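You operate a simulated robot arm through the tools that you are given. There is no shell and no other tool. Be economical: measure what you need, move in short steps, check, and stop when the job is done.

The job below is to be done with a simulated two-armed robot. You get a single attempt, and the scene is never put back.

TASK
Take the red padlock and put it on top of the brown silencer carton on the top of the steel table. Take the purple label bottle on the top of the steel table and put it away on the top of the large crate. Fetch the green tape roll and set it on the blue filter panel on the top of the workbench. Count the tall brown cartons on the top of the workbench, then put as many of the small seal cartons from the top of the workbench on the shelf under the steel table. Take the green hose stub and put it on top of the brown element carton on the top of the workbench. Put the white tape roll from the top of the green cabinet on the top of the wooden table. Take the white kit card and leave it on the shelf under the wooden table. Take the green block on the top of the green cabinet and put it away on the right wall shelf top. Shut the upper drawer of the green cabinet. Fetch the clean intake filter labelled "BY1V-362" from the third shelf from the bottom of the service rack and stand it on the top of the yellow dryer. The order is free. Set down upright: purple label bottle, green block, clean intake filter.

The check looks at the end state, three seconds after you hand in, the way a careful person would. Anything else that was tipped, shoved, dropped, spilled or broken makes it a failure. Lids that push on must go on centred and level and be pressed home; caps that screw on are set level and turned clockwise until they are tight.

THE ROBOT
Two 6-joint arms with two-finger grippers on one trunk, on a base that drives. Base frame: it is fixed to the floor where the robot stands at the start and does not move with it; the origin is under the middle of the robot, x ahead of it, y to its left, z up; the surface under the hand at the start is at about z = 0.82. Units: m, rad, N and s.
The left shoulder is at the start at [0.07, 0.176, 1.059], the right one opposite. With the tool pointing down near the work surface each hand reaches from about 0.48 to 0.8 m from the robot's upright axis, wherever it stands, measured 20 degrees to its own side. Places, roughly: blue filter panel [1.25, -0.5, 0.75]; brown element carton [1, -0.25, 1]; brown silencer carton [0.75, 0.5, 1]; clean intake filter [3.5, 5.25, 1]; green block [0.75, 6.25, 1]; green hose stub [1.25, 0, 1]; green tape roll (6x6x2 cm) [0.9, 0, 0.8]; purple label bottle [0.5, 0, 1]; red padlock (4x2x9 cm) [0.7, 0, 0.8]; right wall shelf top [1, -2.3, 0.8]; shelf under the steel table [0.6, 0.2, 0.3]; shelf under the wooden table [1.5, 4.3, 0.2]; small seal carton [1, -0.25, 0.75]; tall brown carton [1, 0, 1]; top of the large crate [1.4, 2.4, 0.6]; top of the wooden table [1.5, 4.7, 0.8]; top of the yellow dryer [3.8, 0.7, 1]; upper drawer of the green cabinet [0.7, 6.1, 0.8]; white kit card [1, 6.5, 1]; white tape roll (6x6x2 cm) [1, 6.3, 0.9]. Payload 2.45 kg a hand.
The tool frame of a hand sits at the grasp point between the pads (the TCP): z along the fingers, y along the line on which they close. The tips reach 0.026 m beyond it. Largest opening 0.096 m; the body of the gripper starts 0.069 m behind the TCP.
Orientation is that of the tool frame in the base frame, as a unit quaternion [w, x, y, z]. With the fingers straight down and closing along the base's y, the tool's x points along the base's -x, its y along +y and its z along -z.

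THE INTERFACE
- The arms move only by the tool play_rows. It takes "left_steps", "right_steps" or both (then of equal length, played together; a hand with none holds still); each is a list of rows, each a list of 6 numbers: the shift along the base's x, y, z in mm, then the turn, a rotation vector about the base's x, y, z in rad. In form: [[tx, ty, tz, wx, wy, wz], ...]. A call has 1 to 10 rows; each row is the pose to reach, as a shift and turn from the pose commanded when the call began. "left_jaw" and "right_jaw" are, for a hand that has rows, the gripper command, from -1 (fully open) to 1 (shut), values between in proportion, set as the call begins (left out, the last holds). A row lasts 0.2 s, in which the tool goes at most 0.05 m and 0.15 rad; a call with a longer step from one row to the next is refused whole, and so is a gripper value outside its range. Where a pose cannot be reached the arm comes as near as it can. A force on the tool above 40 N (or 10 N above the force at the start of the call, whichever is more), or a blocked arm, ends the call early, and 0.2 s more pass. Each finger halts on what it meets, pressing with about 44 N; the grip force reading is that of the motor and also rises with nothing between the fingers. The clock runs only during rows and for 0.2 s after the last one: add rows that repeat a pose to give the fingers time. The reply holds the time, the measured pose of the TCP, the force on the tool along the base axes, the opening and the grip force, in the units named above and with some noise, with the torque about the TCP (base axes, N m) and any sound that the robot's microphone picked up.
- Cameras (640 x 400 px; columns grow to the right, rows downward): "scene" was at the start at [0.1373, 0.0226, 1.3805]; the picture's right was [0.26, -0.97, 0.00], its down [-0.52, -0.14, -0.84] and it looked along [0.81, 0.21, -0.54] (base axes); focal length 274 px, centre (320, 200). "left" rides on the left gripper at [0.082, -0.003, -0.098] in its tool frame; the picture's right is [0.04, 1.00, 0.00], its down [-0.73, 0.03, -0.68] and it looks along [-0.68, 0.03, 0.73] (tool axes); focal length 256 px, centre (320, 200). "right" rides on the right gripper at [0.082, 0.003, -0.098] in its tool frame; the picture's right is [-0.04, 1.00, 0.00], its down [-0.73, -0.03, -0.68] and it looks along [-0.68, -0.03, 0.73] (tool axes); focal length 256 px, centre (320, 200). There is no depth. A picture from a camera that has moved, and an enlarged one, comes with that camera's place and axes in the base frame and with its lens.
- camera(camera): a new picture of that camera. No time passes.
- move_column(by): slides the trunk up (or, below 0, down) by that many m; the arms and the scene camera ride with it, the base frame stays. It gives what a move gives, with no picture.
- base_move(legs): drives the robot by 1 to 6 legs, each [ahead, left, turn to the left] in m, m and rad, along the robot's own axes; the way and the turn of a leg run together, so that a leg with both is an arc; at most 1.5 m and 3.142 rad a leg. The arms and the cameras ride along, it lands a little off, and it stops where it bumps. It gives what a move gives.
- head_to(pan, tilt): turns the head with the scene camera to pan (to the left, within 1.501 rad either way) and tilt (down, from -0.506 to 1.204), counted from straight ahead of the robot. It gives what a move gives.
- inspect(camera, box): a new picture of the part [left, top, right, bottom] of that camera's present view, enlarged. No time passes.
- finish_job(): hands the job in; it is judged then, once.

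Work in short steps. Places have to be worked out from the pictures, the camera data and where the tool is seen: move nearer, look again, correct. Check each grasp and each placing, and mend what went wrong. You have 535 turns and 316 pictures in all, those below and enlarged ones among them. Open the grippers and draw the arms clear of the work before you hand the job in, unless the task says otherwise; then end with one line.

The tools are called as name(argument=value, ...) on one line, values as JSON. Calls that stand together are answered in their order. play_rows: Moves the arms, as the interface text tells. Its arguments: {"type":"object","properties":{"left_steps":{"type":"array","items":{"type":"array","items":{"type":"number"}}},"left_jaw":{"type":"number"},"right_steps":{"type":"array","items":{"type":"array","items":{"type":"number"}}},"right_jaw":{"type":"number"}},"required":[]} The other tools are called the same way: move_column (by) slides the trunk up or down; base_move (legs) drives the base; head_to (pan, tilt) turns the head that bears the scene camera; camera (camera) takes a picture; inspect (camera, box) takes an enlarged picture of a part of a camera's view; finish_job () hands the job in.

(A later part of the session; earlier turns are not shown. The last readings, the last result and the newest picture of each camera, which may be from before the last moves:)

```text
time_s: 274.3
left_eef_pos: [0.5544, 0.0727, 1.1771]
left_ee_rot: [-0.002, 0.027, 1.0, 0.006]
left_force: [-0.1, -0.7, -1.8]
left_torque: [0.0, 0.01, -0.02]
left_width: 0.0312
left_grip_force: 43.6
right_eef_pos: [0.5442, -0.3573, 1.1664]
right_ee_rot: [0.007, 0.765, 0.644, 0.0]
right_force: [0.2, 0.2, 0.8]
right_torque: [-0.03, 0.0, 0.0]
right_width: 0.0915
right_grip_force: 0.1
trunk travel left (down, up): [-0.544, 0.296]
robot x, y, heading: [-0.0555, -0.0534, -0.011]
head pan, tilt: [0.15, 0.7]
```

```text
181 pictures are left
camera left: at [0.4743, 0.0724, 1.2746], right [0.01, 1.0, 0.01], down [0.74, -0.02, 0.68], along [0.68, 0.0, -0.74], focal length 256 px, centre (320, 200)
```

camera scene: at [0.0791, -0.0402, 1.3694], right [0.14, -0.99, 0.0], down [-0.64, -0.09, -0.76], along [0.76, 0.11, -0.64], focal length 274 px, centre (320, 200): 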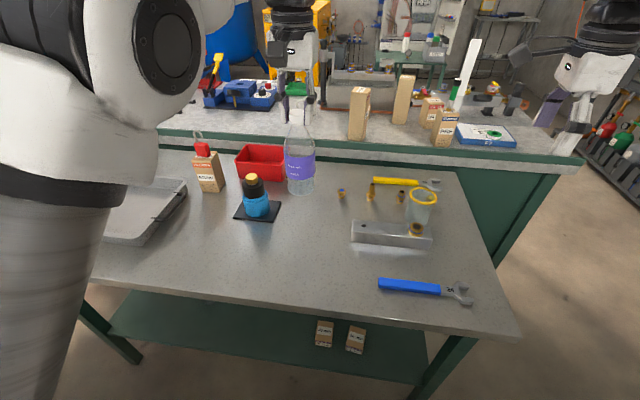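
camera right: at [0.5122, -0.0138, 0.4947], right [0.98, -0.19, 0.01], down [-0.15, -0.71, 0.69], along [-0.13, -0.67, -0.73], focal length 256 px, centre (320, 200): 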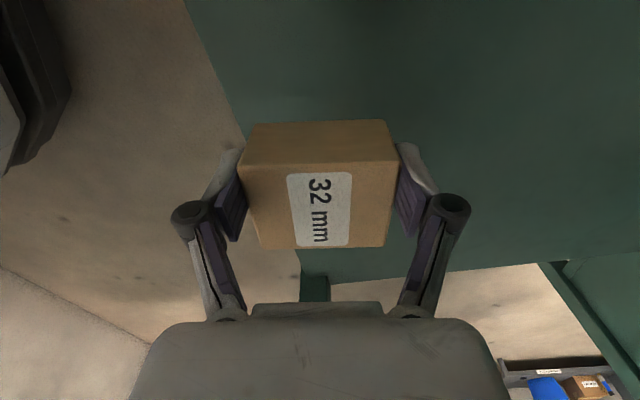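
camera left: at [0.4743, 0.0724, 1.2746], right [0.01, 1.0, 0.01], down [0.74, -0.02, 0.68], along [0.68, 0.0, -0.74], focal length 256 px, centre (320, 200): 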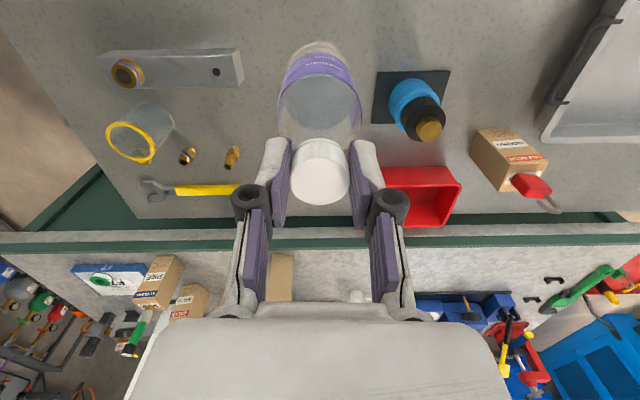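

The bottle hangs straight. Raise, back off the table and travel left to view the large crate.

play_rows(left_steps=[[-20, 0, 40, 0, 0, 0], [-40, 10, 80, 0, 0, 0], [-50, 20, 100, 0, 0, 0]])

base_move(legs=[[-0.28, 0, 0], [0, 1.4, 0]])

head_to(pan=0.4, tilt=0.5)

camera(camera="scene")

```text
time_s: 275.1
left_eef_pos: [0.5055, 0.093, 1.2743]
left_ee_rot: [-0.001, 0.028, 1.0, 0.004]
left_force: [-0.7, 0.1, -2.1]
left_torque: [-0.01, 0.01, -0.02]
left_width: 0.0315
left_grip_force: 44.4
right_eef_pos: [0.5444, -0.3569, 1.1663]
right_ee_rot: [0.006, 0.765, 0.644, 0.0]
right_force: [0.0, 0.0, 0.3]
right_torque: [0.01, 0.02, 0.0]
right_width: 0.0911
right_grip_force: 0.0
trunk travel left (down, up): [-0.544, 0.296]
robot x, y, heading: [-0.0546, -0.0533, -0.011]
head pan, tilt: [0.15, 0.7]
```

```text
time_s: 283.8
left_eef_pos: [0.2056, 1.5274, 1.2745]
left_ee_rot: [0.0, 0.014, 1.0, 0.005]
left_force: [-0.3, 0.7, -1.9]
left_torque: [0.03, 0.03, 0.02]
left_width: 0.0313
left_grip_force: 43.6
right_eef_pos: [0.257, 1.0792, 1.1665]
right_ee_rot: [0.006, 0.755, 0.655, 0.0]
right_force: [-0.2, 0.1, 0.0]
right_torque: [-0.01, 0.02, -0.01]
right_width: 0.0911
right_grip_force: 0.0
trunk travel left (down, up): [-0.544, 0.296]
robot x, y, heading: [-0.354, 1.3648, 0.025]
head pan, tilt: [0.15, 0.7]
```

```text
time_s: 284.5
left_eef_pos: [0.2039, 1.5263, 1.2753]
left_ee_rot: [-0.001, 0.014, 1.0, 0.005]
left_force: [0.2, -0.4, -1.9]
left_torque: [0.02, 0.04, 0.02]
left_width: 0.0313
left_grip_force: 44.0
right_eef_pos: [0.2577, 1.0775, 1.1662]
right_ee_rot: [0.005, 0.756, 0.654, 0.001]
right_force: [0.8, 0.1, 0.0]
right_torque: [-0.01, -0.03, 0.01]
right_width: 0.0914
right_grip_force: 0.1
trunk travel left (down, up): [-0.544, 0.296]
robot x, y, heading: [-0.3527, 1.3626, 0.027]
head pan, tilt: [0.4, 0.499]
```

```text
180 pictures are left
camera scene: at [-0.2179, 1.4032, 1.3871], right [0.41, -0.91, 0.0], down [-0.44, -0.2, -0.88], along [0.8, 0.36, -0.48], focal length 274 px, centre (320, 200)
```

scene: 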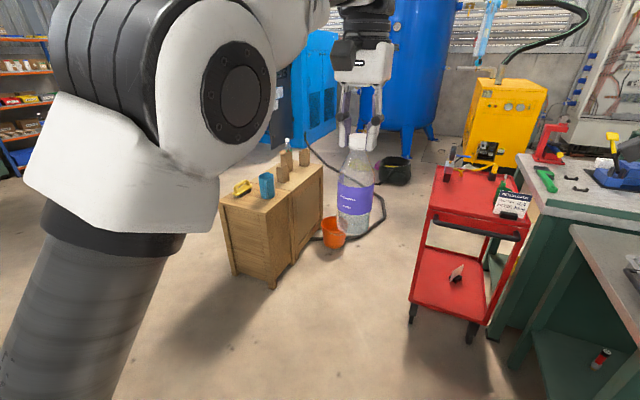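

inspect(camera="scene", box=[200, 120, 360, 300])

```text
2.22 times, centred on (280, 210) of scene
camera zoom: at [-0.2179, 1.4032, 1.3871], right [0.41, -0.91, 0.0], down [-0.44, -0.2, -0.88], along [0.8, 0.36, -0.48], focal length 609 px, centre (409, 178)
```

zoom: 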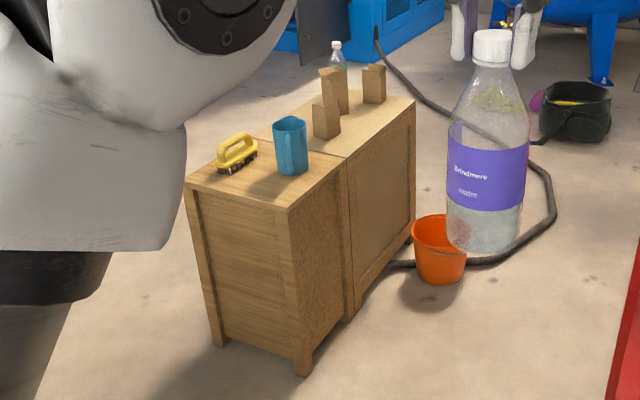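

The large crate is the farther one (x 1.13–1.63, y 2.2–2.5). I go around to its open far side (y≈3.1) and face it.

base_move(legs=[[0, 1.5, -0.027], [0, 0.25, 0], [0.9, 0, 0]])

head_to(pan=-0.4, tilt=0.6)

camera(camera="scene")

head_to(pan=0.7, tilt=0.4)

camera(camera="scene")

```text
time_s: 297.7
left_eef_pos: [1.1156, 3.2401, 1.2741]
left_ee_rot: [-0.001, 0.031, 0.999, 0.004]
left_force: [0.6, 0.2, -2.5]
left_torque: [-0.03, 0.02, -0.01]
left_width: 0.0314
left_grip_force: 44.1
right_eef_pos: [1.1529, 2.7886, 1.166]
right_ee_rot: [0.006, 0.767, 0.641, -0.001]
right_force: [-0.7, 0.6, -0.9]
right_torque: [0.02, 0.03, -0.03]
right_width: 0.0913
right_grip_force: 0.0
trunk travel left (down, up): [-0.544, 0.296]
robot x, y, heading: [0.5518, 3.1009, -0.012]
head pan, tilt: [0.4, 0.499]
```

```text
time_s: 298.8
left_eef_pos: [1.116, 3.2394, 1.2741]
left_ee_rot: [-0.001, 0.031, 1.0, 0.003]
left_force: [0.2, -0.1, -1.9]
left_torque: [0.02, 0.03, 0.0]
left_width: 0.0313
left_grip_force: 44.5
right_eef_pos: [1.1545, 2.7894, 1.1654]
right_ee_rot: [0.007, 0.767, 0.641, 0.0]
right_force: [0.5, -0.6, 0.4]
right_torque: [-0.01, 0.02, -0.03]
right_width: 0.0913
right_grip_force: 0.1
trunk travel left (down, up): [-0.544, 0.296]
robot x, y, heading: [0.5507, 3.0963, -0.012]
head pan, tilt: [-0.4, 0.6]
```

```text
178 pictures are left
camera scene: at [0.6861, 3.0622, 1.3781], right [-0.4, -0.92, 0.0], down [-0.52, 0.23, -0.82], along [0.76, -0.33, -0.57], focal length 274 px, centre (320, 200)
```

scene: 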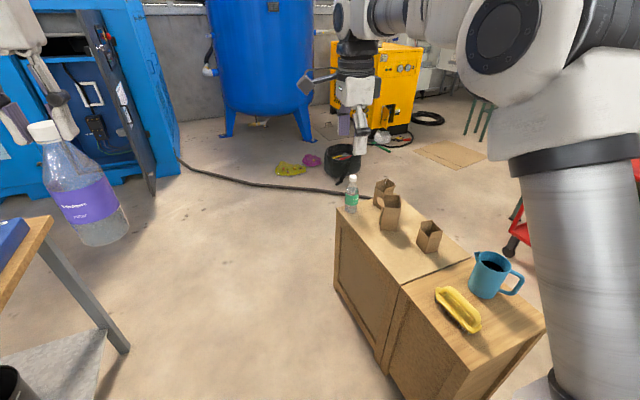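

```text
time_s: 300.2
left_eef_pos: [1.1146, 3.2397, 1.2745]
left_ee_rot: [-0.001, 0.032, 0.999, 0.005]
left_force: [-1.0, -0.2, -2.3]
left_torque: [0.03, 0.03, -0.01]
left_width: 0.0314
left_grip_force: 43.5
right_eef_pos: [1.1518, 2.7882, 1.1661]
right_ee_rot: [0.005, 0.768, 0.641, 0.0]
right_force: [-0.5, 0.0, 0.5]
right_torque: [0.01, 0.01, 0.01]
right_width: 0.091
right_grip_force: 0.1
trunk travel left (down, up): [-0.544, 0.296]
robot x, y, heading: [0.5529, 3.0994, -0.012]
head pan, tilt: [0.7, 0.4]
```

```text
177 pictures are left
camera scene: at [0.6767, 3.1563, 1.3963], right [0.63, -0.77, 0.0], down [-0.3, -0.25, -0.92], along [0.71, 0.58, -0.39], focal length 274 px, centre (320, 200)
```

scene: 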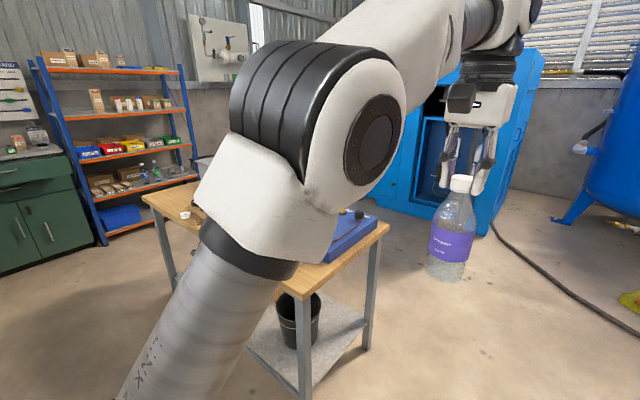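

The free spot is near (1.29, 2.485) between the small boxes and this edge. Drive to (1.17, 3.1), then turn to face the crate.

base_move(legs=[[0.6, 0, 0.012], [0, 0, -1.57]])

head_to(pan=0.1, tilt=0.9)

camera(camera="scene")

camera(camera="right")

```text
time_s: 307.4
left_eef_pos: [1.3048, 2.5371, 1.2752]
left_ee_rot: [0.003, 0.725, 0.689, 0.003]
left_force: [-1.0, -0.8, -2.2]
left_torque: [-0.01, 0.01, -0.01]
left_width: 0.0314
left_grip_force: 44.0
right_eef_pos: [0.8545, 2.4929, 1.1668]
right_ee_rot: [0.004, 0.996, -0.083, -0.005]
right_force: [0.6, -0.1, 1.0]
right_torque: [-0.05, 0.0, 0.0]
right_width: 0.0915
right_grip_force: 0.0
trunk travel left (down, up): [-0.544, 0.296]
robot x, y, heading: [1.1599, 3.0942, -1.57]
head pan, tilt: [0.7, 0.4]
```

```text
time_s: 308.4
left_eef_pos: [1.3042, 2.5362, 1.2751]
left_ee_rot: [0.004, 0.725, 0.689, 0.004]
left_force: [-0.3, 0.6, -2.8]
left_torque: [-0.02, 0.0, 0.02]
left_width: 0.0314
left_grip_force: 44.0
right_eef_pos: [0.8541, 2.4946, 1.1652]
right_ee_rot: [0.004, 0.996, -0.084, -0.006]
right_force: [0.1, 0.1, 0.4]
right_torque: [0.01, -0.05, -0.01]
right_width: 0.0913
right_grip_force: 0.0
trunk travel left (down, up): [-0.544, 0.296]
robot x, y, heading: [1.1542, 3.0951, -1.569]
head pan, tilt: [0.099, 0.901]
```

```text
176 pictures are left
camera scene: at [1.1651, 2.9703, 1.3534], right [-0.99, -0.1, 0.0], down [-0.08, 0.78, -0.62], along [0.06, -0.62, -0.78], focal length 274 px, centre (320, 200)
```

scene: 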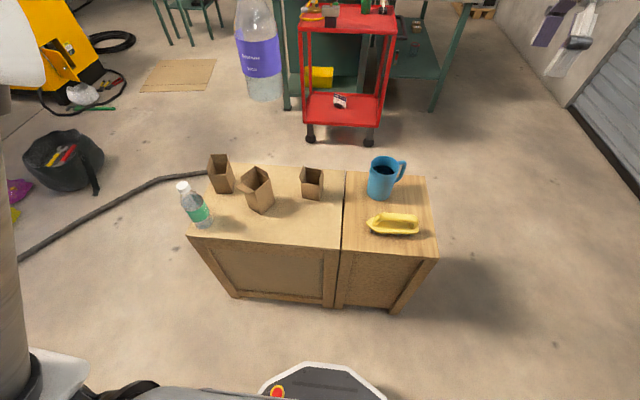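

```text
175 pictures are left
camera right: at [0.9348, 2.4762, 1.2646], right [-0.21, -0.98, 0.01], down [-0.71, 0.16, 0.69], along [-0.67, 0.13, -0.73], focal length 256 px, centre (320, 200)
```

right: 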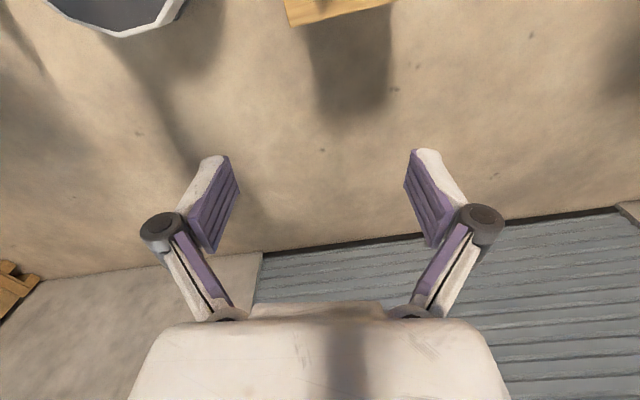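

Target spot (1.285, 2.48). I position above it, raise the right hand, lower the trunk by 0.3.

play_rows(left_steps=[[-10, -28, 0, 0, 0, 0], [-19, -56, -20, 0, 0, 0], [-19, -56, -40, 0, 0, 0]], right_steps=[[0, 0, 40, 0, 0, 0], [0, 10, 80, 0, 0, 0], [0, 20, 110, 0, 0, 0]])

move_column(by=-0.3)

head_to(pan=0.1, tilt=0.7)

camera(camera="scene")

camera(camera="left")

```text
time_s: 309.2
left_eef_pos: [1.2863, 2.4829, 1.2361]
left_ee_rot: [0.003, 0.725, 0.689, 0.003]
left_force: [0.6, 0.9, -1.5]
left_torque: [-0.01, 0.04, -0.01]
left_width: 0.0313
left_grip_force: 43.4
right_eef_pos: [0.8547, 2.5194, 1.2785]
right_ee_rot: [0.006, 0.997, -0.083, -0.005]
right_force: [1.3, 0.0, 1.3]
right_torque: [-0.03, 0.02, 0.01]
right_width: 0.0913
right_grip_force: 0.1
trunk travel left (down, up): [-0.544, 0.296]
robot x, y, heading: [1.1586, 3.0956, -1.569]
head pan, tilt: [0.099, 0.901]
```

```text
time_s: 312.2
left_eef_pos: [1.2841, 2.4818, 0.9344]
left_ee_rot: [0.002, 0.724, 0.689, 0.003]
left_force: [-0.5, -0.7, -2.4]
left_torque: [0.01, 0.02, 0.02]
left_width: 0.0312
left_grip_force: 43.8
right_eef_pos: [0.855, 2.514, 0.9762]
right_ee_rot: [0.004, 0.997, -0.083, -0.005]
right_force: [-0.4, 0.7, 1.0]
right_torque: [0.02, -0.02, -0.05]
right_width: 0.0913
right_grip_force: 0.1
trunk travel left (down, up): [-0.244, 0.596]
robot x, y, heading: [1.1612, 3.0974, -1.571]
head pan, tilt: [0.099, 0.901]
```

```text
time_s: 312.9
left_eef_pos: [1.2856, 2.4813, 0.935]
left_ee_rot: [0.003, 0.725, 0.689, 0.003]
left_force: [0.2, 0.6, -2.2]
left_torque: [0.01, -0.05, -0.01]
left_width: 0.0314
left_grip_force: 44.2
right_eef_pos: [0.8522, 2.5145, 0.9755]
right_ee_rot: [0.005, 0.996, -0.084, -0.005]
right_force: [0.8, 0.8, 0.1]
right_torque: [0.02, 0.01, 0.0]
right_width: 0.0912
right_grip_force: 0.0
trunk travel left (down, up): [-0.244, 0.596]
robot x, y, heading: [1.1583, 3.0955, -1.574]
head pan, tilt: [0.099, 0.7]
```

```text
174 pictures are left
camera scene: at [1.1658, 2.961, 1.0694], right [-1.0, -0.1, 0.0], down [-0.06, 0.64, -0.76], along [0.08, -0.76, -0.65], focal length 274 px, centre (320, 200)
```

scene: 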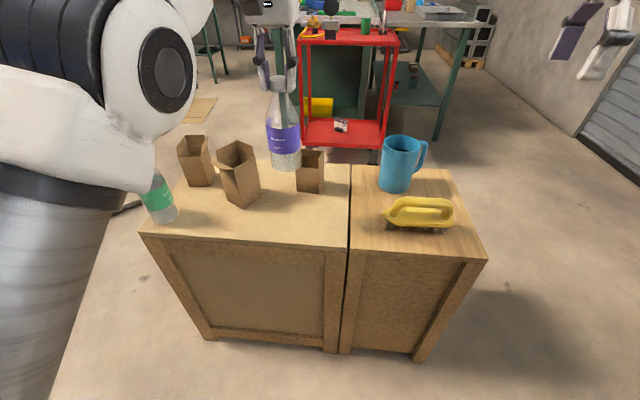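

```text
173 pictures are left
camera left: at [1.286, 2.5621, 1.0323], right [1.0, -0.01, 0.01], down [-0.01, -0.74, 0.68], along [0.0, -0.68, -0.74], focal length 256 px, centre (320, 200)
```

left: 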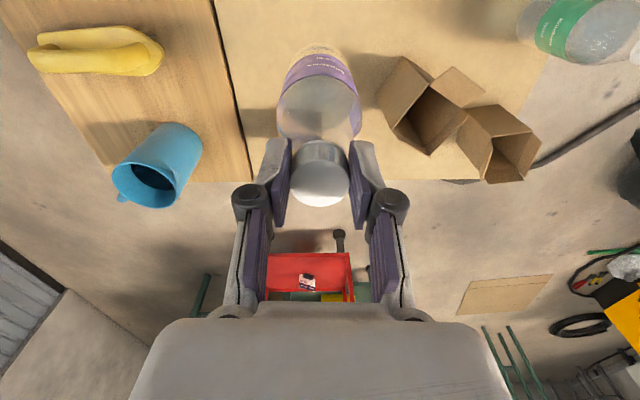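

Positions check out. Lower the bottle in small final steps.

play_rows(left_steps=[[0, 0, -40, 0, 0, 0], [0, 0, -80, 0, 0, 0], [0, 0, -115, 0, 0, 0], [0, 0, -130, 0, 0, 0], [0, 0, -136, 0, 0, 0]])

camera(camera="scene")

```text
time_s: 314.1
left_eef_pos: [1.2843, 2.4808, 0.7984]
left_ee_rot: [0.002, 0.724, 0.689, 0.004]
left_force: [0.2, -0.4, -2.4]
left_torque: [0.02, -0.03, 0.01]
left_width: 0.0313
left_grip_force: 44.0
right_eef_pos: [0.8538, 2.514, 0.9761]
right_ee_rot: [0.004, 0.996, -0.084, -0.004]
right_force: [0.3, -0.7, -0.3]
right_torque: [0.01, 0.0, 0.03]
right_width: 0.0914
right_grip_force: 0.0
trunk travel left (down, up): [-0.244, 0.596]
robot x, y, heading: [1.1595, 3.0964, -1.572]
head pan, tilt: [0.099, 0.7]
```

```text
172 pictures are left
camera scene: at [1.1659, 2.9609, 1.0694], right [-1.0, -0.1, 0.0], down [-0.06, 0.64, -0.76], along [0.08, -0.76, -0.64], focal length 274 px, centre (320, 200)
```

scene: 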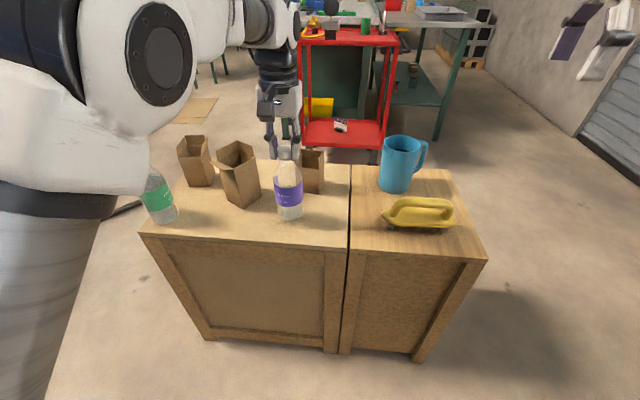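

play_rows(left_steps=[[0, 0, -5, 0, 0, 0], [0, 0, -9, 0, 0, 0], [0, 0, -12, 0, 0, 0]])

```text
time_s: 314.9
left_eef_pos: [1.2861, 2.4798, 0.7876]
left_ee_rot: [0.002, 0.725, 0.689, 0.004]
left_force: [-0.2, 0.2, -2.1]
left_torque: [0.02, 0.0, 0.02]
left_width: 0.0311
left_grip_force: 44.5
right_eef_pos: [0.8529, 2.5143, 0.9755]
right_ee_rot: [0.004, 0.996, -0.084, -0.005]
right_force: [-0.1, -0.4, -0.8]
right_torque: [0.02, 0.0, 0.01]
right_width: 0.0911
right_grip_force: 0.0
trunk travel left (down, up): [-0.244, 0.596]
robot x, y, heading: [1.1558, 3.0961, -1.568]
head pan, tilt: [0.099, 0.7]
```

play_rows(left_steps=[[0, 0, -4, 0, 0, 0], [0, 0, -8, 0, 0, 0], [0, 0, -11, 0, 0, 0]])

inspect(camera="scene", box=[220, 120, 380, 260])

```text
time_s: 315.8
left_eef_pos: [1.2855, 2.4822, 0.7804]
left_ee_rot: [0.005, 0.725, 0.689, 0.001]
left_force: [1.5, 0.0, 25.3]
left_torque: [0.34, 0.06, -0.01]
left_width: 0.0313
left_grip_force: 43.6
right_eef_pos: [0.853, 2.5168, 0.9782]
right_ee_rot: [0.006, 0.996, -0.083, -0.005]
right_force: [-0.3, 0.8, 0.4]
right_torque: [-0.01, -0.05, 0.02]
right_width: 0.0911
right_grip_force: 0.0
trunk travel left (down, up): [-0.244, 0.596]
robot x, y, heading: [1.1596, 3.097, -1.566]
head pan, tilt: [0.099, 0.7]
```

```text
2.86 times, centred on (300, 190) of scene
camera zoom: at [1.1654, 2.9638, 1.0704], right [-1.0, -0.1, 0.0], down [-0.06, 0.64, -0.77], along [0.08, -0.76, -0.64], focal length 783 px, centre (377, 229)
```

zoom: 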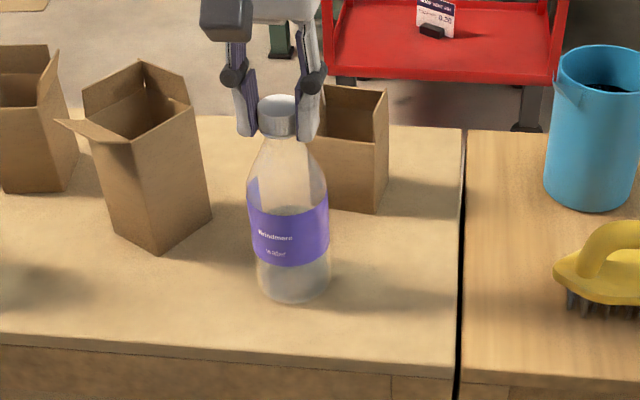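

Contact. Ease off, release gently, rise.

play_rows(left_steps=[[0, 0, 3, 0, 0, 0], [0, 0, 4, 0, 0, 0]])

play_rows(left_steps=[[0, 0, 0, 0, 0, 0], [0, 0, 0, 0, 0, 0], [0, 0, 0, 0, 0, 0]], left_jaw=-0.2)

play_rows(left_steps=[[0, 0, 20, 0, 0, 0], [0, 0, 60, 0, 0, 0], [0, 0, 110, 0, 0, 0], [0, 20, 150, 0, 0, 0]])

inspect(camera="scene", box=[220, 120, 380, 260])

```text
time_s: 316.4
left_eef_pos: [1.2857, 2.4811, 0.7798]
left_ee_rot: [0.003, 0.725, 0.689, 0.003]
left_force: [1.6, -3.9, 10.2]
left_torque: [-0.99, 0.05, 0.12]
left_width: 0.0313
left_grip_force: 44.4
right_eef_pos: [0.8531, 2.5149, 0.9761]
right_ee_rot: [0.004, 0.996, -0.084, -0.005]
right_force: [0.4, -0.1, 0.5]
right_torque: [0.0, -0.05, -0.04]
right_width: 0.0913
right_grip_force: 0.1
trunk travel left (down, up): [-0.244, 0.596]
robot x, y, heading: [1.1548, 3.0941, -1.57]
head pan, tilt: [0.099, 0.7]
```

```text
time_s: 317.1
left_eef_pos: [1.285, 2.4799, 0.7808]
left_ee_rot: [0.002, 0.725, 0.689, 0.004]
left_force: [-0.8, -0.2, -1.4]
left_torque: [0.03, -0.04, -0.02]
left_width: 0.0575
left_grip_force: 0.1
right_eef_pos: [0.8532, 2.5145, 0.975]
right_ee_rot: [0.005, 0.996, -0.084, -0.005]
right_force: [-0.4, 0.7, 1.6]
right_torque: [0.02, 0.01, 0.02]
right_width: 0.0913
right_grip_force: 0.0
trunk travel left (down, up): [-0.244, 0.596]
robot x, y, heading: [1.1565, 3.0945, -1.571]
head pan, tilt: [0.099, 0.7]
```

```text
time_s: 318.1
left_eef_pos: [1.2856, 2.5032, 0.933]
left_ee_rot: [0.003, 0.725, 0.689, 0.003]
left_force: [0.3, 0.2, 0.6]
left_torque: [-0.04, 0.02, 0.0]
left_width: 0.0577
left_grip_force: 0.0
right_eef_pos: [0.8539, 2.5161, 0.9765]
right_ee_rot: [0.004, 0.996, -0.084, -0.005]
right_force: [0.1, -0.1, 0.0]
right_torque: [-0.02, -0.01, 0.0]
right_width: 0.0913
right_grip_force: 0.1
trunk travel left (down, up): [-0.244, 0.596]
robot x, y, heading: [1.1581, 3.0972, -1.565]
head pan, tilt: [0.099, 0.7]
```

```text
2.86 times, centred on (300, 190) of scene
camera zoom: at [1.1658, 2.9625, 1.0697], right [-1.0, -0.1, 0.0], down [-0.06, 0.64, -0.77], along [0.08, -0.76, -0.64], focal length 783 px, centre (377, 229)
```

zoom: 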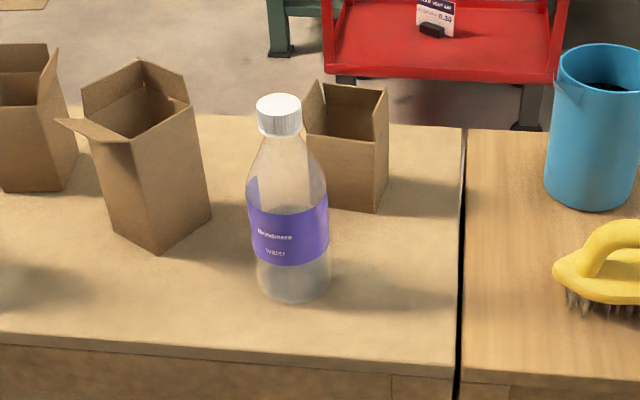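

Bottle is upright on the large crate. Raise the trunk and go to the green cabinet.

move_column(by=0.3)

base_move(legs=[[-0.1, -0.6, 0], [0, 0, 3.14], [1.2, 0, 0]])

head_to(pan=0.0, tilt=0.35)

camera(camera="scene")

head_to(pan=-0.8, tilt=0.5)

camera(camera="scene")

```text
time_s: 321.1
left_eef_pos: [1.2864, 2.5011, 1.2299]
left_ee_rot: [0.003, 0.724, 0.69, 0.004]
left_force: [0.0, 0.5, 1.0]
left_torque: [-0.03, 0.0, 0.0]
left_width: 0.0574
left_grip_force: 0.0
right_eef_pos: [0.8537, 2.5132, 1.2763]
right_ee_rot: [0.004, 0.996, -0.083, -0.004]
right_force: [0.6, -0.2, 0.2]
right_torque: [0.02, -0.01, -0.03]
right_width: 0.0912
right_grip_force: 0.1
trunk travel left (down, up): [-0.544, 0.296]
robot x, y, heading: [1.1545, 3.0943, -1.568]
head pan, tilt: [0.099, 0.7]
```

```text
time_s: 337.6
left_eef_pos: [0.3695, 4.9808, 1.2303]
left_ee_rot: [-0.004, -0.704, 0.71, 0.003]
left_force: [-0.3, -0.4, -0.3]
left_torque: [0.0, 0.03, -0.01]
left_width: 0.0578
left_grip_force: 0.2
right_eef_pos: [0.8027, 4.9876, 1.2767]
right_ee_rot: [0.005, 0.063, 0.998, 0.005]
right_force: [0.3, 0.7, 0.5]
right_torque: [-0.02, 0.0, -0.02]
right_width: 0.0909
right_grip_force: 0.0
trunk travel left (down, up): [-0.544, 0.296]
robot x, y, heading: [0.5228, 4.3915, 1.608]
head pan, tilt: [0.099, 0.7]
```

```text
time_s: 338.4
left_eef_pos: [0.369, 4.9803, 1.2306]
left_ee_rot: [-0.004, -0.704, 0.71, 0.003]
left_force: [-0.4, -0.3, 0.1]
left_torque: [0.0, 0.0, -0.02]
left_width: 0.0576
left_grip_force: 0.0
right_eef_pos: [0.8017, 4.9869, 1.2767]
right_ee_rot: [0.005, 0.062, 0.998, 0.005]
right_force: [0.4, -0.1, -0.9]
right_torque: [0.03, -0.03, -0.01]
right_width: 0.0912
right_grip_force: 0.0
trunk travel left (down, up): [-0.544, 0.296]
robot x, y, heading: [0.5242, 4.3904, 1.611]
head pan, tilt: [0.0, 0.351]
```

```text
169 pictures are left
camera scene: at [0.5182, 4.5351, 1.4008], right [1.0, 0.04, 0.0], down [0.01, -0.34, -0.94], along [-0.04, 0.94, -0.34], focal length 274 px, centre (320, 200)
```

scene: 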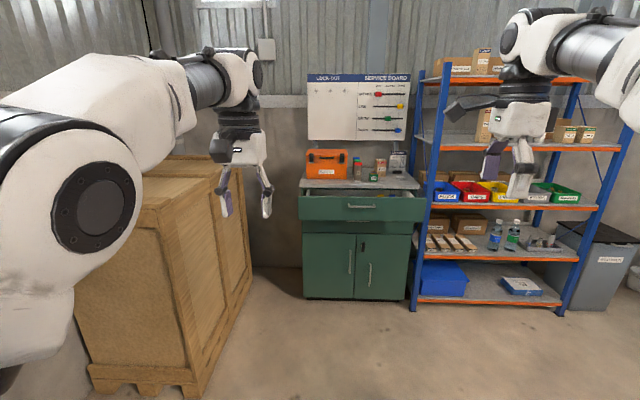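

```text
time_s: 339.6
left_eef_pos: [0.371, 4.9807, 1.2308]
left_ee_rot: [-0.005, -0.704, 0.71, 0.002]
left_force: [0.2, -0.1, 1.2]
left_torque: [0.0, 0.0, -0.03]
left_width: 0.0577
left_grip_force: 0.1
right_eef_pos: [0.8021, 4.9871, 1.2757]
right_ee_rot: [0.005, 0.063, 0.998, 0.004]
right_force: [0.3, 0.3, 0.0]
right_torque: [-0.01, -0.02, -0.02]
right_width: 0.091
right_grip_force: 0.0
trunk travel left (down, up): [-0.544, 0.296]
robot x, y, heading: [0.5234, 4.3945, 1.608]
head pan, tilt: [-0.799, 0.499]
```

```text
168 pictures are left
camera scene: at [0.5845, 4.5082, 1.3872], right [0.73, -0.69, 0.0], down [-0.33, -0.35, -0.88], along [0.6, 0.64, -0.48], focal length 274 px, centre (320, 200)
```

scene: 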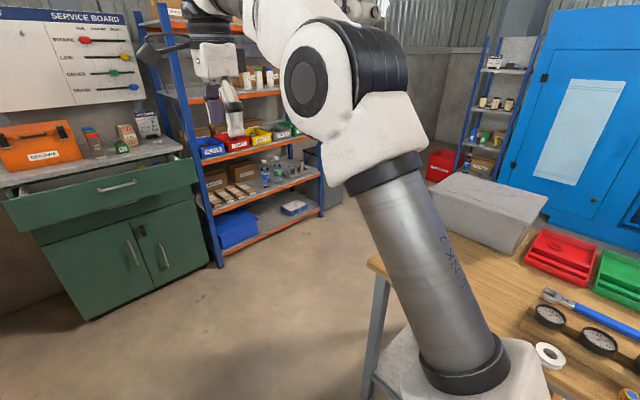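

The cabinet with the open drawer is ahead. I drive closer.

base_move(legs=[[0.9, -0.25, -0.037], [0.2, -0.03, 0]])

head_to(pan=0.0, tilt=0.6)

camera(camera="scene")

camera(camera="left")

camera(camera="right")

```text
time_s: 345.5
left_eef_pos: [0.6427, 6.0539, 1.2305]
left_ee_rot: [-0.004, -0.691, 0.723, 0.003]
left_force: [0.0, 0.5, 0.0]
left_torque: [-0.01, 0.01, 0.04]
left_width: 0.0572
left_grip_force: 0.0
right_eef_pos: [1.0755, 6.0428, 1.2799]
right_ee_rot: [0.004, 0.079, 0.997, 0.002]
right_force: [-1.1, -4.0, 0.9]
right_torque: [0.16, -0.02, -0.02]
right_width: 0.0892
right_grip_force: 0.1
trunk travel left (down, up): [-0.544, 0.296]
robot x, y, heading: [0.7775, 5.4649, 1.577]
head pan, tilt: [-0.799, 0.499]
stopped in leg 2: the force on the tool passed its limit at 58 N (the readings are from after the stop); the commanded pose is now the measured one
```

```text
time_s: 346.7
left_eef_pos: [0.6426, 6.0549, 1.2311]
left_ee_rot: [-0.004, -0.692, 0.722, 0.002]
left_force: [0.2, -0.7, -0.3]
left_torque: [-0.02, -0.02, 0.03]
left_width: 0.0577
left_grip_force: 0.1
right_eef_pos: [1.0749, 6.0434, 1.2787]
right_ee_rot: [0.004, 0.08, 0.997, 0.003]
right_force: [-0.3, -4.6, 1.6]
right_torque: [0.21, -0.02, -0.03]
right_width: 0.0891
right_grip_force: 0.2
trunk travel left (down, up): [-0.544, 0.296]
robot x, y, heading: [0.7773, 5.4618, 1.579]
head pan, tilt: [0.0, 0.6]
```

```text
167 pictures are left
camera scene: at [0.7758, 5.5994, 1.3783], right [1.0, 0.01, 0.0], down [0.0, -0.56, -0.83], along [0.0, 0.83, -0.56], focal length 274 px, centre (320, 200)
```

scene: 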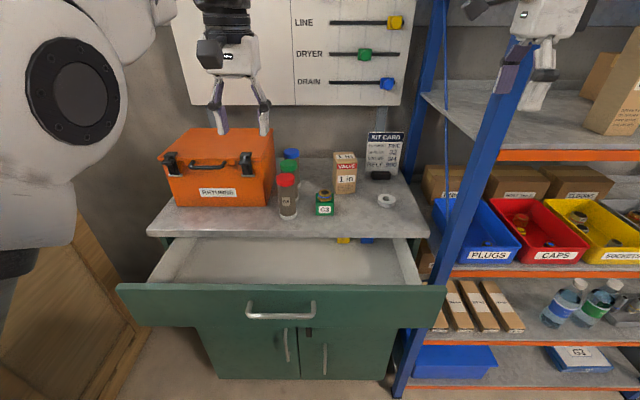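

```text
166 pictures are left
camera left: at [0.6436, 5.9729, 1.3281], right [-1.0, 0.0, 0.01], down [0.01, 0.73, 0.68], along [0.0, 0.68, -0.73], focal length 256 px, centre (320, 200)
```

left: 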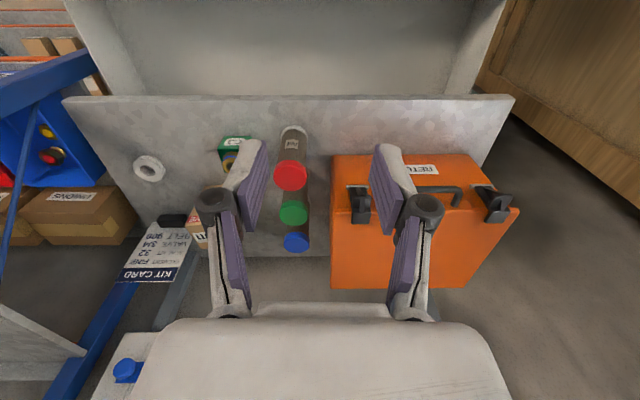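

```text
165 pictures are left
camera right: at [0.9925, 6.057, 1.3778], right [0.2, 0.98, 0.01], down [0.71, -0.15, 0.69], along [0.67, -0.13, -0.73], focal length 256 px, centre (320, 200)
```

right: 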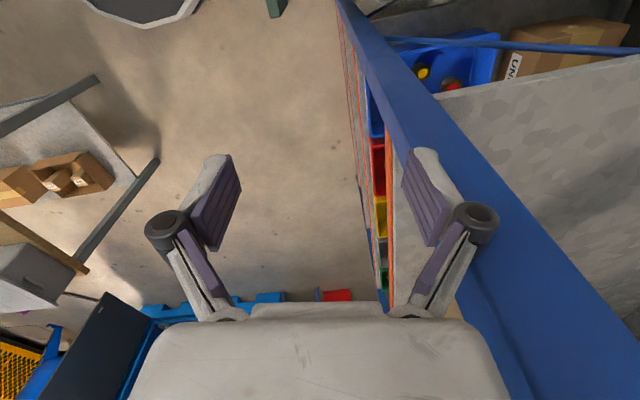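

The right hand touched the rack's upright. I back off and tuck the right hand in.

base_move(legs=[[-0.1, 0, 0]])

play_rows(right_steps=[[0, -20, 0, 0, 0, 0.1], [-10, -40, 0, 0, 0, 0.2], [-20, -60, 0, 0, 0, 0.3], [-30, -80, 0, 0, 0, 0.4], [-40, -80, 0, 0, 0, 0.5], [-50, -80, 0, 0, 0, 0.6], [-50, -80, 0, 0, 0, 0.7], [-50, -80, 0, 0, 0, 0.85], [-50, -80, 0, 0, 0, 1.0], [-50, -80, 0, 0, 0, 1.15]])

inspect(camera="scene", box=[140, 60, 460, 300])

inspect(camera="left", box=[60, 80, 360, 290])

```text
time_s: 347.8
left_eef_pos: [0.6417, 5.9557, 1.2301]
left_ee_rot: [-0.004, -0.692, 0.721, 0.002]
left_force: [0.2, 0.7, 0.1]
left_torque: [0.03, -0.02, 0.02]
left_width: 0.0575
left_grip_force: 0.1
right_eef_pos: [1.0732, 5.9453, 1.2778]
right_ee_rot: [0.005, 0.079, 0.997, 0.003]
right_force: [0.5, 0.4, 0.8]
right_torque: [0.05, 0.02, -0.01]
right_width: 0.0911
right_grip_force: 0.1
trunk travel left (down, up): [-0.544, 0.296]
robot x, y, heading: [0.7759, 5.3624, 1.585]
head pan, tilt: [0.0, 0.6]
```

```text
time_s: 350.0
left_eef_pos: [0.6422, 5.9546, 1.2302]
left_ee_rot: [-0.004, -0.693, 0.721, 0.003]
left_force: [0.9, 0.5, -0.7]
left_torque: [-0.01, 0.0, 0.0]
left_width: 0.0577
left_grip_force: 0.1
right_eef_pos: [1.0235, 5.8645, 1.2782]
right_ee_rot: [0.003, -0.477, 0.879, 0.005]
right_force: [0.5, 0.0, 0.3]
right_torque: [0.01, 0.0, -0.03]
right_width: 0.0913
right_grip_force: 0.0
trunk travel left (down, up): [-0.544, 0.296]
robot x, y, heading: [0.7775, 5.362, 1.579]
head pan, tilt: [0.0, 0.6]
```

```text
1.67 times, centred on (300, 180) of scene
camera zoom: at [0.7766, 5.5006, 1.3781], right [1.0, 0.01, 0.0], down [0.01, -0.57, -0.82], along [-0.01, 0.82, -0.57], focal length 457 px, centre (353, 233)
```

zoom: 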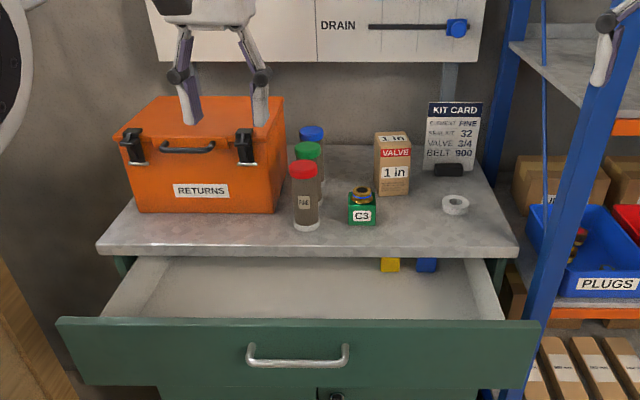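

```text
1.90 times, centred on (210, 185) of left
camera zoom: at [0.6434, 5.8737, 1.3275], right [-1.0, 0.0, 0.01], down [0.01, 0.74, 0.68], along [-0.01, 0.68, -0.74], focal length 488 px, centre (530, 229)
```

zoom: 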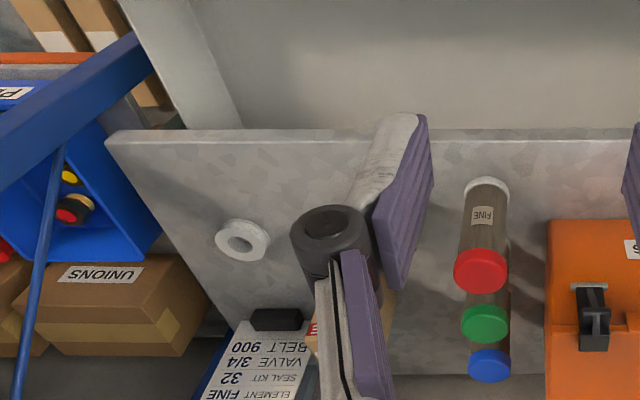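

The top surface is at z≈0.905; tape at (0.968, 6.265), green block C3 near (0.785, 6.22), kit card near (0.984, 6.44). First I'll shut the drawer: back up and turn the left tool horizontal.

base_move(legs=[[-0.17, 0, 0]])

play_rows(left_steps=[[5, 0, -40, 0.15, 0, 0], [10, 0, -80, 0.3, 0, 0], [15, 0, -120, 0.45, 0, 0], [20, 0, -160, 0.6, 0, 0], [25, 0, -200, 0.75, 0, 0], [30, 0, -240, 0.9, 0, 0], [35, 0, -280, 1.05, 0, 0], [40, 0, -320, 1.2, 0, 0], [45, 0, -360, 1.35, 0, 0], [48, 0, -400, 1.5, 0, 0]], left_jaw=1)

camera(camera="scene")

```text
time_s: 351.5
left_eef_pos: [0.6426, 5.7868, 1.2306]
left_ee_rot: [-0.004, -0.693, 0.721, 0.002]
left_force: [0.5, -0.2, 0.1]
left_torque: [0.01, 0.01, 0.0]
left_width: 0.0577
left_grip_force: 0.1
right_eef_pos: [1.0242, 5.6953, 1.2776]
right_ee_rot: [0.003, -0.478, 0.878, 0.005]
right_force: [0.1, -0.4, 0.5]
right_torque: [-0.02, -0.01, 0.05]
right_width: 0.091
right_grip_force: 0.0
trunk travel left (down, up): [-0.544, 0.296]
robot x, y, heading: [0.7806, 5.1903, 1.579]
head pan, tilt: [0.0, 0.6]
```

```text
time_s: 353.7
left_eef_pos: [0.6461, 5.7974, 1.0857]
left_ee_rot: [0.487, -0.509, 0.613, 0.359]
left_force: [-0.6, 0.0, 0.2]
left_torque: [0.02, 0.0, 0.01]
left_width: 0.0
left_grip_force: 28.1
left hand out of reach, approached as far as the arm can: row 4, 5, 6, 7, 8, 9, 10
right_eef_pos: [1.0244, 5.695, 1.2794]
right_ee_rot: [0.003, -0.478, 0.879, 0.005]
right_force: [-0.1, 0.1, 0.3]
right_torque: [0.01, -0.03, 0.01]
right_width: 0.0911
right_grip_force: 0.0
trunk travel left (down, up): [-0.544, 0.296]
robot x, y, heading: [0.7796, 5.1925, 1.578]
head pan, tilt: [0.0, 0.6]
```

```text
162 pictures are left
camera scene: at [0.7783, 5.3304, 1.3782], right [1.0, 0.01, 0.0], down [0.01, -0.56, -0.83], along [-0.01, 0.83, -0.56], focal length 274 px, centre (320, 200)
```

scene: 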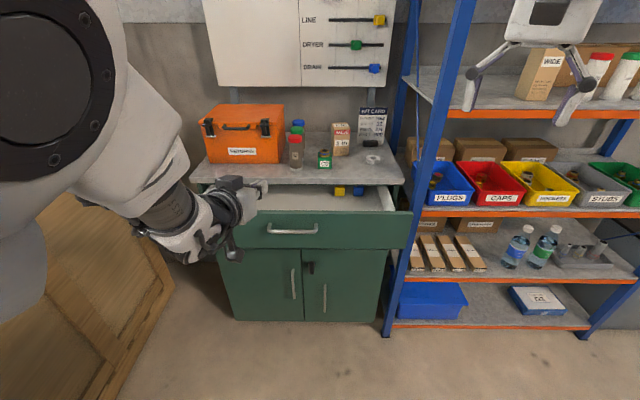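

play_rows(left_steps=[[10, 30, -20, 0, 0, 0], [20, 60, -45, 0, 0, 0], [30, 85, -75, 0, 0, 0], [40, 90, -115, 0, 0, 0], [44, 90, -155, 0, 0, 0], [44, 90, -195, 0, 0, 0], [44, 90, -230, 0, 0, 0], [44, 90, -255, 0, 0, 0]])

camera(camera="scene")

```text
time_s: 355.5
left_eef_pos: [0.6302, 5.912, 0.8316]
left_ee_rot: [0.483, -0.482, 0.651, 0.333]
left_force: [-0.2, -0.4, 0.2]
left_torque: [-0.03, 0.01, -0.01]
left_width: 0.0
left_grip_force: 28.5
left hand out of reach, approached as far as the arm can: row 1, 2, 3, 4, 5, 6, 7, 8
right_eef_pos: [1.0233, 5.6969, 1.2779]
right_ee_rot: [0.003, -0.478, 0.878, 0.004]
right_force: [-0.8, -0.1, 0.0]
right_torque: [0.0, -0.01, 0.0]
right_width: 0.0911
right_grip_force: 0.0
trunk travel left (down, up): [-0.544, 0.296]
robot x, y, heading: [0.7809, 5.1919, 1.58]
head pan, tilt: [0.0, 0.6]
```

```text
161 pictures are left
camera scene: at [0.7778, 5.332, 1.378], right [1.0, 0.01, 0.0], down [0.01, -0.57, -0.82], along [-0.01, 0.82, -0.57], focal length 274 px, centre (320, 200)
```

scene: 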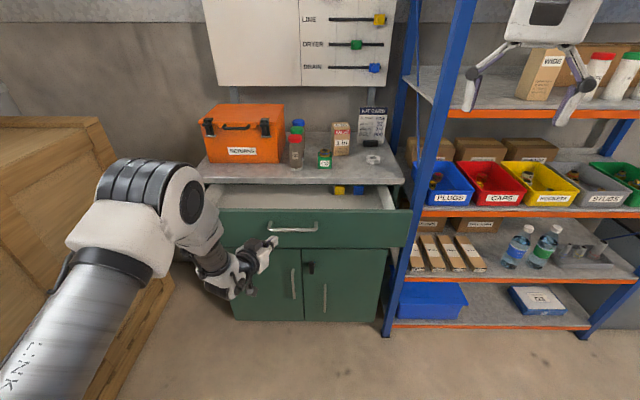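

The arm found a workable posture, pointing forward at drawer height. I push the drawer front in steps.

play_rows(left_steps=[[15, 20, 0, 0, 0, 0], [30, 40, 0, 0, 0, 0], [40, 60, 0, 0, 0, 0], [40, 80, 0, 0, 0, 0], [40, 100, 0, 0, 0, 0], [40, 120, 0, 0, 0, 0]])

camera(camera="scene")

```text
time_s: 356.9
left_eef_pos: [0.6673, 6.035, 0.8306]
left_ee_rot: [0.481, -0.484, 0.651, 0.332]
left_force: [-5.2, 2.1, -17.8]
left_torque: [0.07, -0.36, -0.07]
left_width: 0.0
left_grip_force: 28.4
left hand out of reach, approached as far as the arm can: row 2, 3
right_eef_pos: [1.0246, 5.7001, 1.2769]
right_ee_rot: [0.003, -0.477, 0.879, 0.002]
right_force: [0.8, 0.8, -0.4]
right_torque: [0.02, -0.01, 0.0]
right_width: 0.0912
right_grip_force: 0.0
trunk travel left (down, up): [-0.544, 0.296]
robot x, y, heading: [0.775, 5.1919, 1.579]
head pan, tilt: [0.0, 0.6]
```

```text
160 pictures are left
camera scene: at [0.7767, 5.3351, 1.3776], right [1.0, 0.01, 0.0], down [0.01, -0.57, -0.82], along [-0.01, 0.82, -0.57], focal length 274 px, centre (320, 200)
```

scene: 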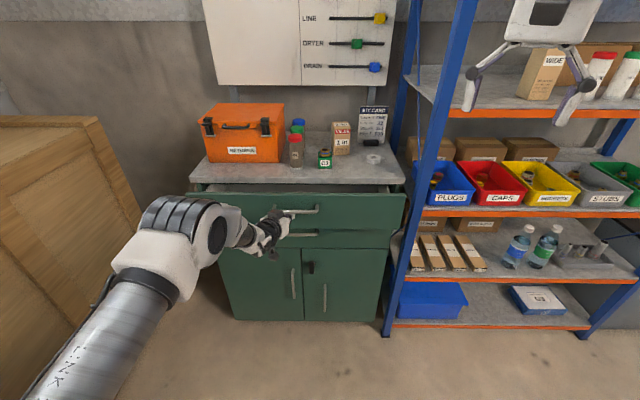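

inspect(camera="scene", box=[180, 170, 420, 290])

camera(camera="left")

```text
2.67 times, centred on (300, 230) of scene
camera zoom: at [0.7767, 5.3351, 1.3776], right [1.0, 0.01, 0.0], down [0.01, -0.57, -0.82], along [-0.01, 0.82, -0.57], focal length 731 px, centre (373, 120)
```

zoom: 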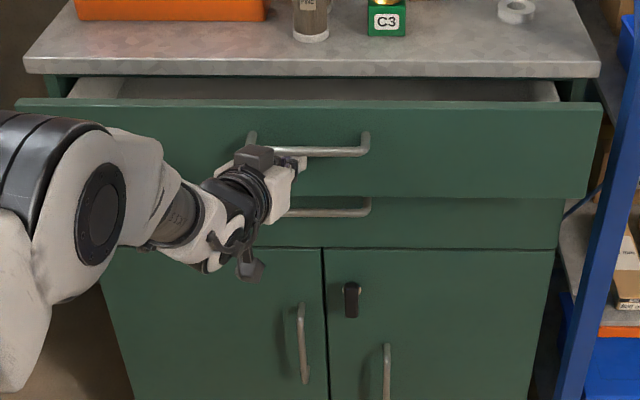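

```text
158 pictures are left
camera left: at [0.6366, 5.9207, 0.7839], right [-0.95, 0.3, -0.07], down [-0.19, -0.37, 0.91], along [0.25, 0.88, 0.41], focal length 256 px, centre (320, 200)
```

left: 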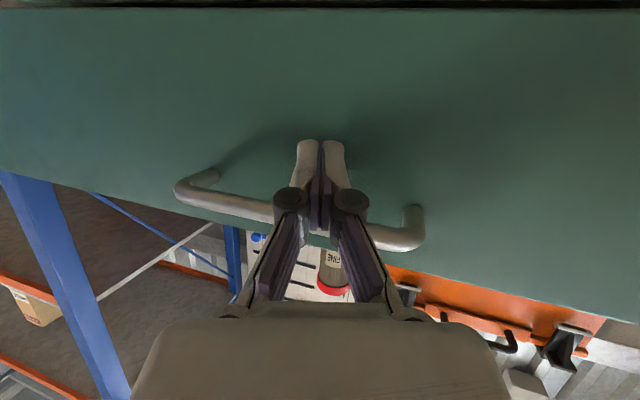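

The fingers press the front just below the handle. I lower 10 mm and continue pushing until it is flush.

play_rows(left_steps=[[0, 0, -10, 0, 0, 0], [0, 20, -10, 0, 0, 0], [0, 40, -10, 0, 0, 0], [0, 60, -10, 0, 0, 0], [0, 80, -10, 0, 0, 0]])

inspect(camera="scene", box=[180, 150, 420, 270])

```text
time_s: 358.1
left_eef_pos: [0.6679, 6.1034, 0.8226]
left_ee_rot: [0.483, -0.482, 0.651, 0.333]
left_force: [0.1, -0.5, -0.3]
left_torque: [-0.01, 0.05, 0.01]
left_width: 0.0
left_grip_force: 28.2
left hand out of reach, approached as far as the arm can: row 5
right_eef_pos: [1.0247, 5.6953, 1.2788]
right_ee_rot: [0.002, -0.477, 0.879, 0.004]
right_force: [0.0, 0.4, 0.4]
right_torque: [-0.03, -0.02, 0.01]
right_width: 0.0912
right_grip_force: 0.0
trunk travel left (down, up): [-0.544, 0.296]
robot x, y, heading: [0.7786, 5.1959, 1.581]
head pan, tilt: [0.0, 0.6]
```

```text
2.67 times, centred on (300, 210) of scene
camera zoom: at [0.778, 5.3317, 1.378], right [1.0, 0.01, 0.0], down [0.01, -0.57, -0.82], along [-0.01, 0.82, -0.57], focal length 731 px, centre (373, 173)
```

zoom: 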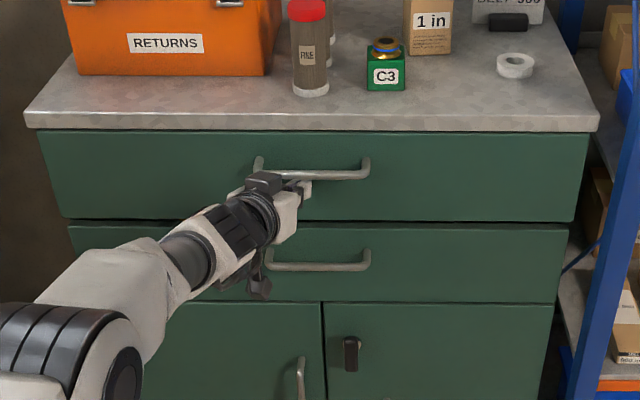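

It still protrudes ~4 cm. The arm is at its limit, so I push by driving the base forward gently.

base_move(legs=[[0.03, 0, 0]])

inspect(camera="scene", box=[180, 150, 420, 270])

```text
time_s: 358.9
left_eef_pos: [0.669, 6.1113, 0.8267]
left_ee_rot: [0.486, -0.478, 0.651, 0.335]
left_force: [-1.5, -35.3, 13.7]
left_torque: [0.49, -0.06, -0.01]
left_width: 0.0
left_grip_force: 28.5
right_eef_pos: [1.0219, 5.7051, 1.2806]
right_ee_rot: [0.004, -0.478, 0.878, 0.007]
right_force: [-0.4, -0.5, 0.9]
right_torque: [-0.01, -0.04, -0.02]
right_width: 0.0912
right_grip_force: 0.0
trunk travel left (down, up): [-0.544, 0.296]
robot x, y, heading: [0.774, 5.209, 1.588]
head pan, tilt: [0.0, 0.6]
stopped in leg 1: the force on the tool passed its limit at 150 N (the readings are from after the stop); the commanded pose is now the measured one
```

```text
2.67 times, centred on (300, 210) of scene
camera zoom: at [0.7769, 5.3386, 1.3791], right [1.0, 0.01, 0.0], down [0.01, -0.56, -0.83], along [-0.01, 0.83, -0.56], focal length 731 px, centre (373, 173)
```

zoom: 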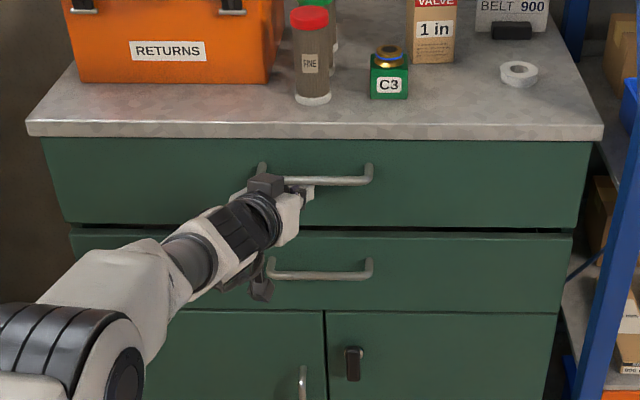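

A hard stop (150 N peak): shut. I back away and check the drawer from a clear view.

base_move(legs=[[-0.15, 0, 0]])

inspect(camera="scene", box=[180, 130, 420, 270])

```text
time_s: 360.3
left_eef_pos: [0.6722, 5.9673, 0.8194]
left_ee_rot: [0.483, -0.481, 0.652, 0.332]
left_force: [-0.5, -0.8, 0.8]
left_torque: [0.02, 0.01, 0.0]
left_width: 0.0001
left_grip_force: 28.3
right_eef_pos: [1.0268, 5.5639, 1.2777]
right_ee_rot: [0.002, -0.478, 0.878, 0.004]
right_force: [0.3, 0.2, -0.6]
right_torque: [0.02, -0.05, -0.01]
right_width: 0.091
right_grip_force: 0.1
trunk travel left (down, up): [-0.544, 0.296]
robot x, y, heading: [0.7823, 5.059, 1.586]
head pan, tilt: [0.0, 0.6]
```

```text
2.67 times, centred on (300, 200) of scene
camera zoom: at [0.7794, 5.1975, 1.378], right [1.0, 0.01, 0.0], down [0.01, -0.57, -0.82], along [-0.01, 0.82, -0.57], focal length 731 px, centre (373, 200)
```

zoom: 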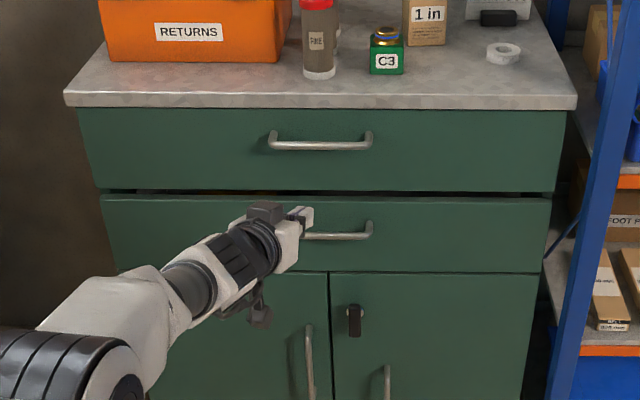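

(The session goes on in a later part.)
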